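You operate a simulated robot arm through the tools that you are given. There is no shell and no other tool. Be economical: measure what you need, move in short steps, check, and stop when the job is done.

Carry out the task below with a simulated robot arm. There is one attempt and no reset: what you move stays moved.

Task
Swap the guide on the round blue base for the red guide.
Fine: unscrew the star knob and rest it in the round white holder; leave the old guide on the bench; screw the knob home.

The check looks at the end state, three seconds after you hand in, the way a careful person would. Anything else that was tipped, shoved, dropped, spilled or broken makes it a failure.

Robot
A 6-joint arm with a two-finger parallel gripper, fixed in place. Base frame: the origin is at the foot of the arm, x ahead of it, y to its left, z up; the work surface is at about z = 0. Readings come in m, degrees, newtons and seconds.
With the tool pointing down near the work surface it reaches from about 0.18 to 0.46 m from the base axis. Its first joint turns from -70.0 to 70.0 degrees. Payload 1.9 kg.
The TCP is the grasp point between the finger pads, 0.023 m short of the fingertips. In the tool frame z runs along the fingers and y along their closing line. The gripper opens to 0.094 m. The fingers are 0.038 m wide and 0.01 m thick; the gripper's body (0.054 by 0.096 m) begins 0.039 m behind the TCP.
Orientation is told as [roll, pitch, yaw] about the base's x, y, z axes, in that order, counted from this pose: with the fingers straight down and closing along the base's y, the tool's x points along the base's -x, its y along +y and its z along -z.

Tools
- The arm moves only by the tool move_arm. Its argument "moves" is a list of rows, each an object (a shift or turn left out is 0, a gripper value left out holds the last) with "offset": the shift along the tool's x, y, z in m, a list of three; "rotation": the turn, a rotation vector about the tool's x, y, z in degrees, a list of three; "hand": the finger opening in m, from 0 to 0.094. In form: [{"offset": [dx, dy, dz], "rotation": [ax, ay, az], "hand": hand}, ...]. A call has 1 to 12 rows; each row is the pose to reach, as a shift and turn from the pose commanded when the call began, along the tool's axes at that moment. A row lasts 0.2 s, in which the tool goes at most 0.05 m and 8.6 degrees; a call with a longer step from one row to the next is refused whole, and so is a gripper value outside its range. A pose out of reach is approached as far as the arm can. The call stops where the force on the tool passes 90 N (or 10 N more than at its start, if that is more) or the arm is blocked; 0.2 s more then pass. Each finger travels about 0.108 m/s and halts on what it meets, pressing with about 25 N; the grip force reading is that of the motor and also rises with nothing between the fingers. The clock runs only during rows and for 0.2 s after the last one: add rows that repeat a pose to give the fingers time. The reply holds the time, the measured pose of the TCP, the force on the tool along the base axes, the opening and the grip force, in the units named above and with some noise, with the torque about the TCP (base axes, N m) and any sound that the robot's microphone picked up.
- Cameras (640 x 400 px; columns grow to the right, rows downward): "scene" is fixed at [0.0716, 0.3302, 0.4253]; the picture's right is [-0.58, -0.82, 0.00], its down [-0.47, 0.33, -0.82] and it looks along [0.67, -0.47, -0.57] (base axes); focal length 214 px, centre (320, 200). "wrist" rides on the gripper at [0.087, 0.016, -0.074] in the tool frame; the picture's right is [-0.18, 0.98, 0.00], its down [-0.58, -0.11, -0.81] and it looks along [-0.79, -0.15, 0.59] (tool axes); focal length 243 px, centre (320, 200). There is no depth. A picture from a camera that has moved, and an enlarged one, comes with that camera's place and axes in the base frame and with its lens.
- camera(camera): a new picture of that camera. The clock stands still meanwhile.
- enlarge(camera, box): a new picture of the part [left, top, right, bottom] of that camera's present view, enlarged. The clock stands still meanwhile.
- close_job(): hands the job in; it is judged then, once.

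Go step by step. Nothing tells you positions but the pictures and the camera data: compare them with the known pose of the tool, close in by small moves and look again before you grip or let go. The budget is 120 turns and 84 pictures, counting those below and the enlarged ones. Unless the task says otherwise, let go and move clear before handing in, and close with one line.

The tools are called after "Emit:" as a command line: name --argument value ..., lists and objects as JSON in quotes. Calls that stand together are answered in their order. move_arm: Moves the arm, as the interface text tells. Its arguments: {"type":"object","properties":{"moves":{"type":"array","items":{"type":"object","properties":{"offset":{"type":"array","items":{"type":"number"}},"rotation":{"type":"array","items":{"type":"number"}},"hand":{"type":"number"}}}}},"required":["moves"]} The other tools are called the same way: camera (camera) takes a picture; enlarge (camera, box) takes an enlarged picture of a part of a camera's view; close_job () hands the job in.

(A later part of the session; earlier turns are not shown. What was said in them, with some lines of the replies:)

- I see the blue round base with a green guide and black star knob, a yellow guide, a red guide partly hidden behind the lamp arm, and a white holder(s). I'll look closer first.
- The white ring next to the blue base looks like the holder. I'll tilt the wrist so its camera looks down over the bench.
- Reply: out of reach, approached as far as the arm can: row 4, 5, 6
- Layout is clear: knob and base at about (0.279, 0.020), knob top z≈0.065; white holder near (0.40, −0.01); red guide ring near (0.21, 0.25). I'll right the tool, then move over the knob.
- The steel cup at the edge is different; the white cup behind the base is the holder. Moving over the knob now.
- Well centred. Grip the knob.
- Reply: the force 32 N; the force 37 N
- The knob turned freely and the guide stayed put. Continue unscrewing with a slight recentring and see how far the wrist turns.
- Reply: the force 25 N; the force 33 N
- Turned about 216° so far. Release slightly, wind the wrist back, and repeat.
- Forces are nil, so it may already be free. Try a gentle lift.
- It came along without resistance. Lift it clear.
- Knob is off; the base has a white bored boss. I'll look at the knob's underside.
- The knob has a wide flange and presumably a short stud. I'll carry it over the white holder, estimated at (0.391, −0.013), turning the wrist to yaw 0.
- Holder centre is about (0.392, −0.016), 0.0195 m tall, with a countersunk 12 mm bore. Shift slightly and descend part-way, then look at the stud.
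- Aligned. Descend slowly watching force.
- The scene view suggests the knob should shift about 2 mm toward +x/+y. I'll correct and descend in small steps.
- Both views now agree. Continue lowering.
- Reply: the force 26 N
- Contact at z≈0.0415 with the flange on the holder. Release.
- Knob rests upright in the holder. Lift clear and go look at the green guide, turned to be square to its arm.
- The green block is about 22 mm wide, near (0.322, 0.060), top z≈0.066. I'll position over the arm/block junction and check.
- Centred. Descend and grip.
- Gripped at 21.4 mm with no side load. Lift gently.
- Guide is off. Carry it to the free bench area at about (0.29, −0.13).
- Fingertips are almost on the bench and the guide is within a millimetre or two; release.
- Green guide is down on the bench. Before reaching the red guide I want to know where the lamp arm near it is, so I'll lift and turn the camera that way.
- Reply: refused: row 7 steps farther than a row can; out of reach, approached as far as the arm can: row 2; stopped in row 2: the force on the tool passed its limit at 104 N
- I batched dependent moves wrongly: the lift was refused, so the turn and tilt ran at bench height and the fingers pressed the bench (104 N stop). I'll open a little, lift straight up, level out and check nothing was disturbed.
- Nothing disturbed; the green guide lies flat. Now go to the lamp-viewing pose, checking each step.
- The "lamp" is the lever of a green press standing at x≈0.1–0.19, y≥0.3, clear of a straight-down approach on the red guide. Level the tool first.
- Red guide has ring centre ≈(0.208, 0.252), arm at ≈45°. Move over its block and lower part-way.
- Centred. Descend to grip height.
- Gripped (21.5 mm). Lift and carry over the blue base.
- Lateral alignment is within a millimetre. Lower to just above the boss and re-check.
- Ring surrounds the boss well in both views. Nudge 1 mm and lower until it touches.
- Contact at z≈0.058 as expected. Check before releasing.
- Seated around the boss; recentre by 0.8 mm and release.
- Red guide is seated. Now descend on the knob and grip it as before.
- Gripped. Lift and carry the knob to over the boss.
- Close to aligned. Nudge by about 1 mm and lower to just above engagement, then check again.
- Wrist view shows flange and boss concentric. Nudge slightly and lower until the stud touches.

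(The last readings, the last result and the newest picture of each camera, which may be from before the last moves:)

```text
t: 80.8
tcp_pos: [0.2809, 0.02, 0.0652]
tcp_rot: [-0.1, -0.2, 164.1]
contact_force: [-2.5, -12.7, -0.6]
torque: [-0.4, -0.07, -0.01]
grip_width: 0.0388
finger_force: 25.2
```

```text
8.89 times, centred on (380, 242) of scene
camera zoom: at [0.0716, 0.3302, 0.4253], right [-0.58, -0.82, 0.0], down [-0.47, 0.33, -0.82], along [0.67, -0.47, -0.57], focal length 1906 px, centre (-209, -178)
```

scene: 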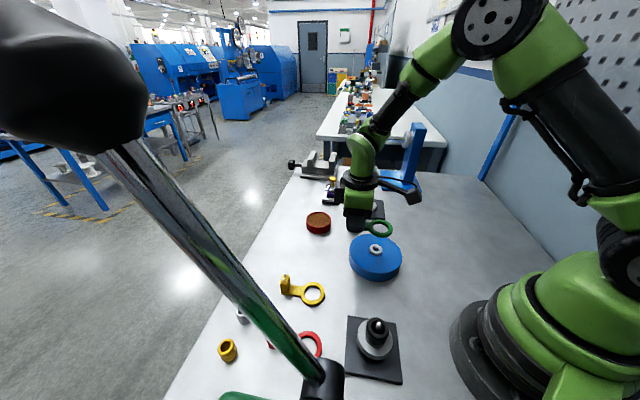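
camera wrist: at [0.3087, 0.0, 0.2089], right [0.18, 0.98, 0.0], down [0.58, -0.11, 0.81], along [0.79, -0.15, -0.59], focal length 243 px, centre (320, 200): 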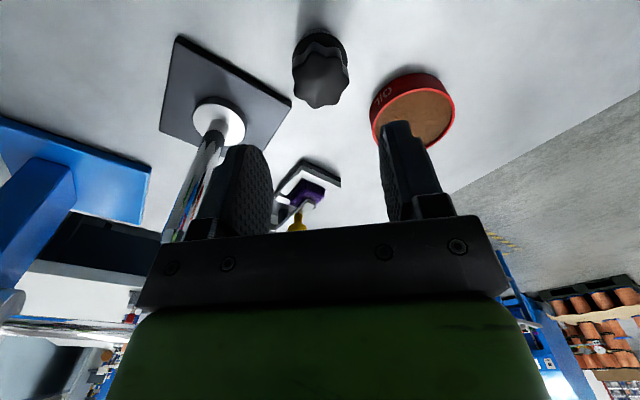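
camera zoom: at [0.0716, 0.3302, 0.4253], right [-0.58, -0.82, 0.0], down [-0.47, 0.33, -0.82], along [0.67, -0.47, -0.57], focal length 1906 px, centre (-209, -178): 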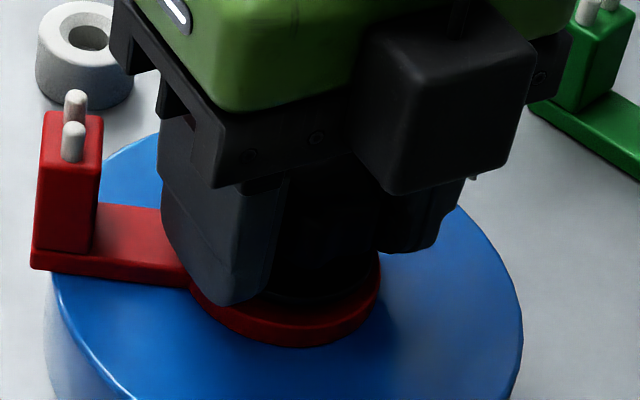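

Stud is in the bore, just above seat. Start turning clockwise.

Emit:
move_arm --moves '[{"offset": [0, 0.0006, 0], "rotation": [0, 0, 8]}, {"offset": [0, 0.0006, 0], "rotation": [0, 0, 16]}, {"offset": [0, 0.0006, 0.0002], "rotation": [0, 0, 24]}, {"offset": [0, 0.0006, 0.0003], "rotation": [0, 0, 32]}, {"offset": [0, 0.0006, 0.0003], "rotation": [0, 0, 40]}]'

```text
t: 82.0
tcp_pos: [0.2802, 0.0193, 0.0645]
tcp_rot: [0.1, -0.2, 124.0]
contact_force: [-12.0, -8.7, -0.4]
torque: [-0.23, 0.23, 0.03]
grip_width: 0.0391
finger_force: 25.5
```

Emit:
move_arm --moves '[{"offset": [0, 0.0007, 0], "rotation": [0, 0, 8.5]}, {"offset": [0, 0.0007, 0], "rotation": [0, 0, 17]}, {"offset": [0, 0.0007, 0.0002], "rotation": [0, 0, 25.5]}, {"offset": [0, 0.0007, 0.0002], "rotation": [0, 0, 34]}, {"offset": [0, 0.0007, 0.0003], "rotation": [0, 0, 42.5]}, {"offset": [0, 0.0007, 0.0003], "rotation": [0, 0, 51]}, {"offset": [0, 0.0007, 0.0004], "rotation": [0, 0, 59.5]}, {"offset": [0, 0.0007, 0.0005], "rotation": [0, 0, 68]}]'

```text
t: 83.8
tcp_pos: [0.2811, 0.0195, 0.0661]
tcp_rot: [0.1, -0.2, 55.9]
contact_force: [1.1, 20.6, -4.9]
torque: [0.36, -0.18, 0.0]
grip_width: 0.0386
finger_force: 24.8
```

Slight downward pull: the thread is drawing in. Continue.

Emit:
move_arm --moves '[{"offset": [-0.0006, 0.0004, 0.0003], "rotation": [0, 0, 8.5]}, {"offset": [-0.0006, 0.0004, 0.0003], "rotation": [0, 0, 17]}, {"offset": [-0.0006, 0.0004, 0.0004], "rotation": [0, 0, 25.5]}, {"offset": [-0.0006, 0.0004, 0.0005], "rotation": [0, 0, 34]}, {"offset": [-0.0006, 0.0004, 0.0006], "rotation": [0, 0, 42.5]}, {"offset": [-0.0006, 0.0004, 0.0007], "rotation": [0, 0, 51]}, {"offset": [-0.0006, 0.0004, 0.0008], "rotation": [0, 0, 59.5]}, {"offset": [-0.0006, 0.0004, 0.0009], "rotation": [0, 0, 68]}]'

```text
t: 85.6
tcp_pos: [0.2806, 0.0198, 0.0658]
tcp_rot: [0.2, 0.1, -12.1]
contact_force: [-1.2, -20.5, -2.3]
torque: [-0.39, -0.28, 0.0]
grip_width: 0.039
finger_force: 24.8
```

Emit:
move_arm --moves '[{"offset": [-0.0002, -0.0009, 0.0003], "rotation": [0, 0, 8.5]}, {"offset": [-0.0002, -0.0009, 0.0003], "rotation": [0, 0, 17]}, {"offset": [-0.0002, -0.0009, 0.0004], "rotation": [0, 0, 25.5]}, {"offset": [-0.0002, -0.0009, 0.0005], "rotation": [0, 0, 34]}, {"offset": [-0.0002, -0.0009, 0.0006], "rotation": [0, 0, 42.5]}, {"offset": [-0.0002, -0.0009, 0.0007], "rotation": [0, 0, 51]}, {"offset": [-0.0002, -0.0009, 0.0008], "rotation": [0, 0, 59.5]}, {"offset": [-0.0002, -0.0009, 0.0009], "rotation": [0, 0, 68]}]'

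```text
t: 87.4
tcp_pos: [0.2807, 0.0188, 0.0645]
tcp_rot: [0.0, 0.2, -80.1]
contact_force: [-0.6, 25.6, 2.6]
torque: [0.56, 0.0, 0.07]
grip_width: 0.0389
finger_force: 25.0
```

Emit:
move_arm --moves '[{"offset": [0.001, 0.0002, 0], "rotation": [0, 0, 8.5]}, {"offset": [0.001, 0.0002, 0.0001], "rotation": [0, 0, 17]}, {"offset": [0.001, 0.0002, 0.0002], "rotation": [0, 0, 25.5]}, {"offset": [0.001, 0.0002, 0.0003], "rotation": [0, 0, 34]}, {"offset": [0.001, 0.0002, 0.0004], "rotation": [0, 0, 42.5]}, {"offset": [0.001, 0.0002, 0.0005], "rotation": [0, 0, 51]}, {"offset": [0.001, 0.0002, 0.0006], "rotation": [0, 0, 59.5]}, {"offset": [0.001, 0.0002, 0.0006], "rotation": [0, 0, 68]}]'

Emit:
enlarge --camera "wrist" --box '[200, 40, 440, 230]'

```text
t: 89.2
tcp_pos: [0.281, 0.0191, 0.0619]
tcp_rot: [-0.1, 0.1, -147.9]
contact_force: [9.1, -6.6, 6.6]
torque: [-0.26, -0.09, 0.7]
grip_width: 0.0395
finger_force: 24.9
```

```text
2.11 times, centred on (320, 135) of wrist
camera zoom: at [0.3623, 0.0512, 0.1343], right [0.37, -0.93, 0.0], down [-0.55, -0.22, 0.8], along [-0.75, -0.29, -0.59], focal length 511 px, centre (320, 337)
```

zoom: 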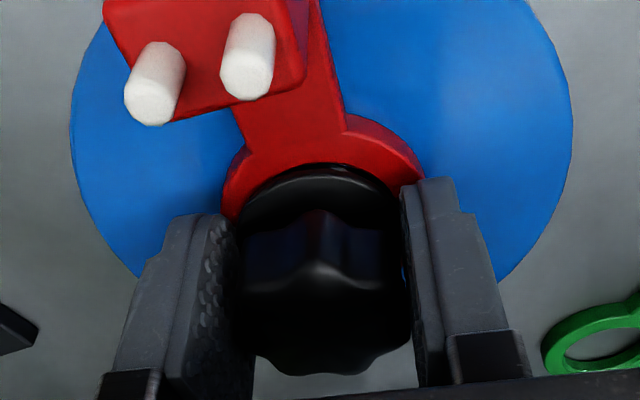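

Torque rose to 0.7 N·m: it is tightening. A little more to confirm it is home.

Emit:
move_arm --moves '[{"rotation": [0, 0, 5]}, {"rotation": [0, 0, 10]}]'

```text
t: 89.8
tcp_pos: [0.2806, 0.0193, 0.0632]
tcp_rot: [-0.2, 0.0, -158.1]
contact_force: [7.3, -9.0, 3.1]
torque: [-0.24, -0.28, 0.45]
grip_width: 0.0404
finger_force: 25.1
```

The knob now resists and slips in the fingers. I'll regrip once to verify it's tight.

Emit:
move_arm --moves '[{"hand": 0.051}, {"hand": 0.051}, {"rotation": [0, 0, -8.5]}, {"rotation": [0, 0, -17]}, {"rotation": [0, 0, -25.5]}, {"rotation": [0, 0, -34]}, {"rotation": [0, 0, -42.5]}, {"rotation": [0, 0, -51]}, {"rotation": [0, 0, -51], "hand": 0.02}, {"rotation": [0, 0, -51], "hand": 0.02}]'

Emit:
move_arm --moves '[{"rotation": [0, 0, 6]}, {"rotation": [0, 0, 12]}, {"rotation": [0, 0, 18]}]'

```text
t: 92.0
tcp_pos: [0.2804, 0.0194, 0.0633]
tcp_rot: [-0.1, 0.2, -106.9]
contact_force: [10.2, -4.2, -4.6]
torque: [-0.08, -0.16, 0.01]
grip_width: 0.0389
finger_force: 25.3
```

```text
t: 92.8
tcp_pos: [0.2812, 0.0189, 0.0621]
tcp_rot: [-0.2, 0.2, -125.1]
contact_force: [9.7, -1.2, 1.3]
torque: [0.0, -0.21, 0.52]
grip_width: 0.0406
finger_force: 25.7
```

Immediate resistance: the knob is home. Release and lift clear.

Emit:
move_arm --moves '[{"hand": 0.056}, {"hand": 0.056}, {"offset": [0, 0, -0.03]}, {"offset": [0, 0, -0.07]}, {"offset": [0, 0, -0.11]}, {"offset": [0, 0, -0.14]}, {"offset": [0, 0, -0.14]}]'

Emit:
camera --camera "scene"

Emit:
enlarge --camera "scene" --box '[330, 190, 430, 290]'

Emit:
camera --camera "wrist"

```text
t: 94.4
tcp_pos: [0.2795, 0.02, 0.2024]
tcp_rot: [-0.1, 0.1, -124.9]
contact_force: [0.3, 1.2, -0.3]
torque: [0.0, 0.0, 0.02]
grip_width: 0.0558
finger_force: 0.0
```

```text
6 pictures are left
```

scene: 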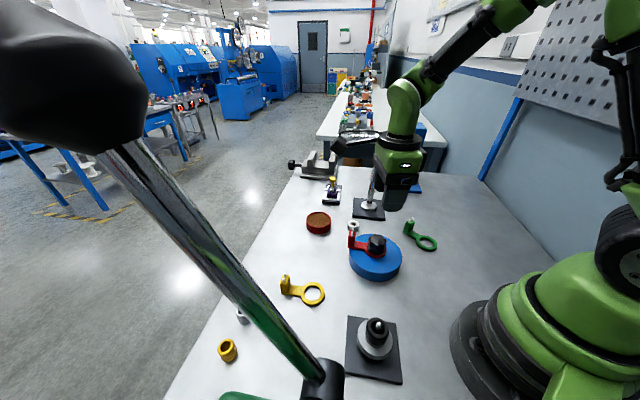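

```text
4.00 times, centred on (380, 240) of scene
camera zoom: at [0.0716, 0.3302, 0.4253], right [-0.58, -0.82, 0.0], down [-0.47, 0.33, -0.82], along [0.67, -0.47, -0.57], focal length 858 px, centre (80, 40)
```

zoom: 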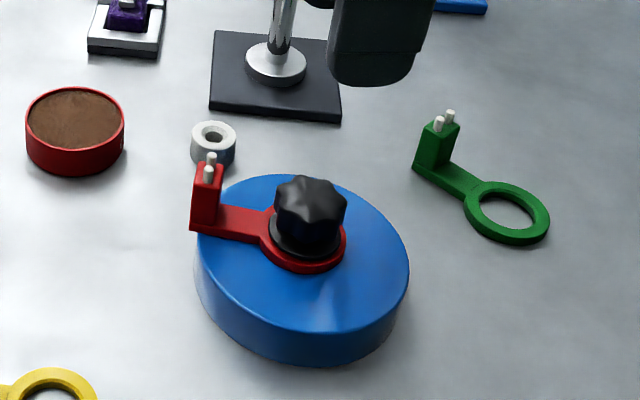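

```text
4 pictures are left
camera wrist: at [0.3428, 0.0814, 0.2752], right [0.7, -0.71, 0.0], down [-0.42, -0.42, 0.81], along [-0.58, -0.56, -0.59], focal length 243 px, centre (320, 200)
```

wrist: 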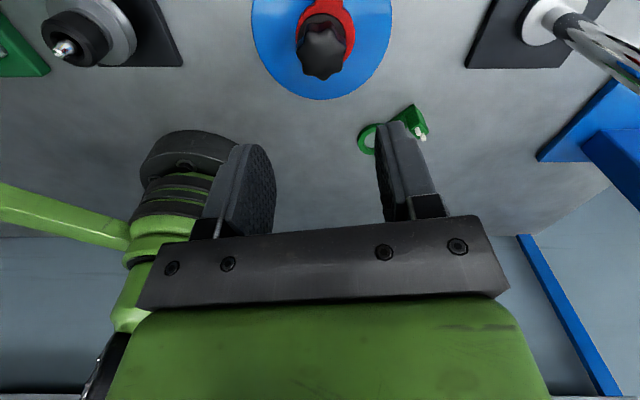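

The red guide is clamped on the base under the tight knob. The green guide lies flat on the bench, the white holder is standing and empty, and everything else looks undisturbed. Handing in.

Emit:
close_job

```text
The job is handed in.
```

The red guide is on the blue base with the star knob screwed home, and the green guide is lying on the bench. One slip: a wrongly batched move pressed the fingers against the bench (force stop at 104 N), and the pictures afterwards showed nothing disturbed.
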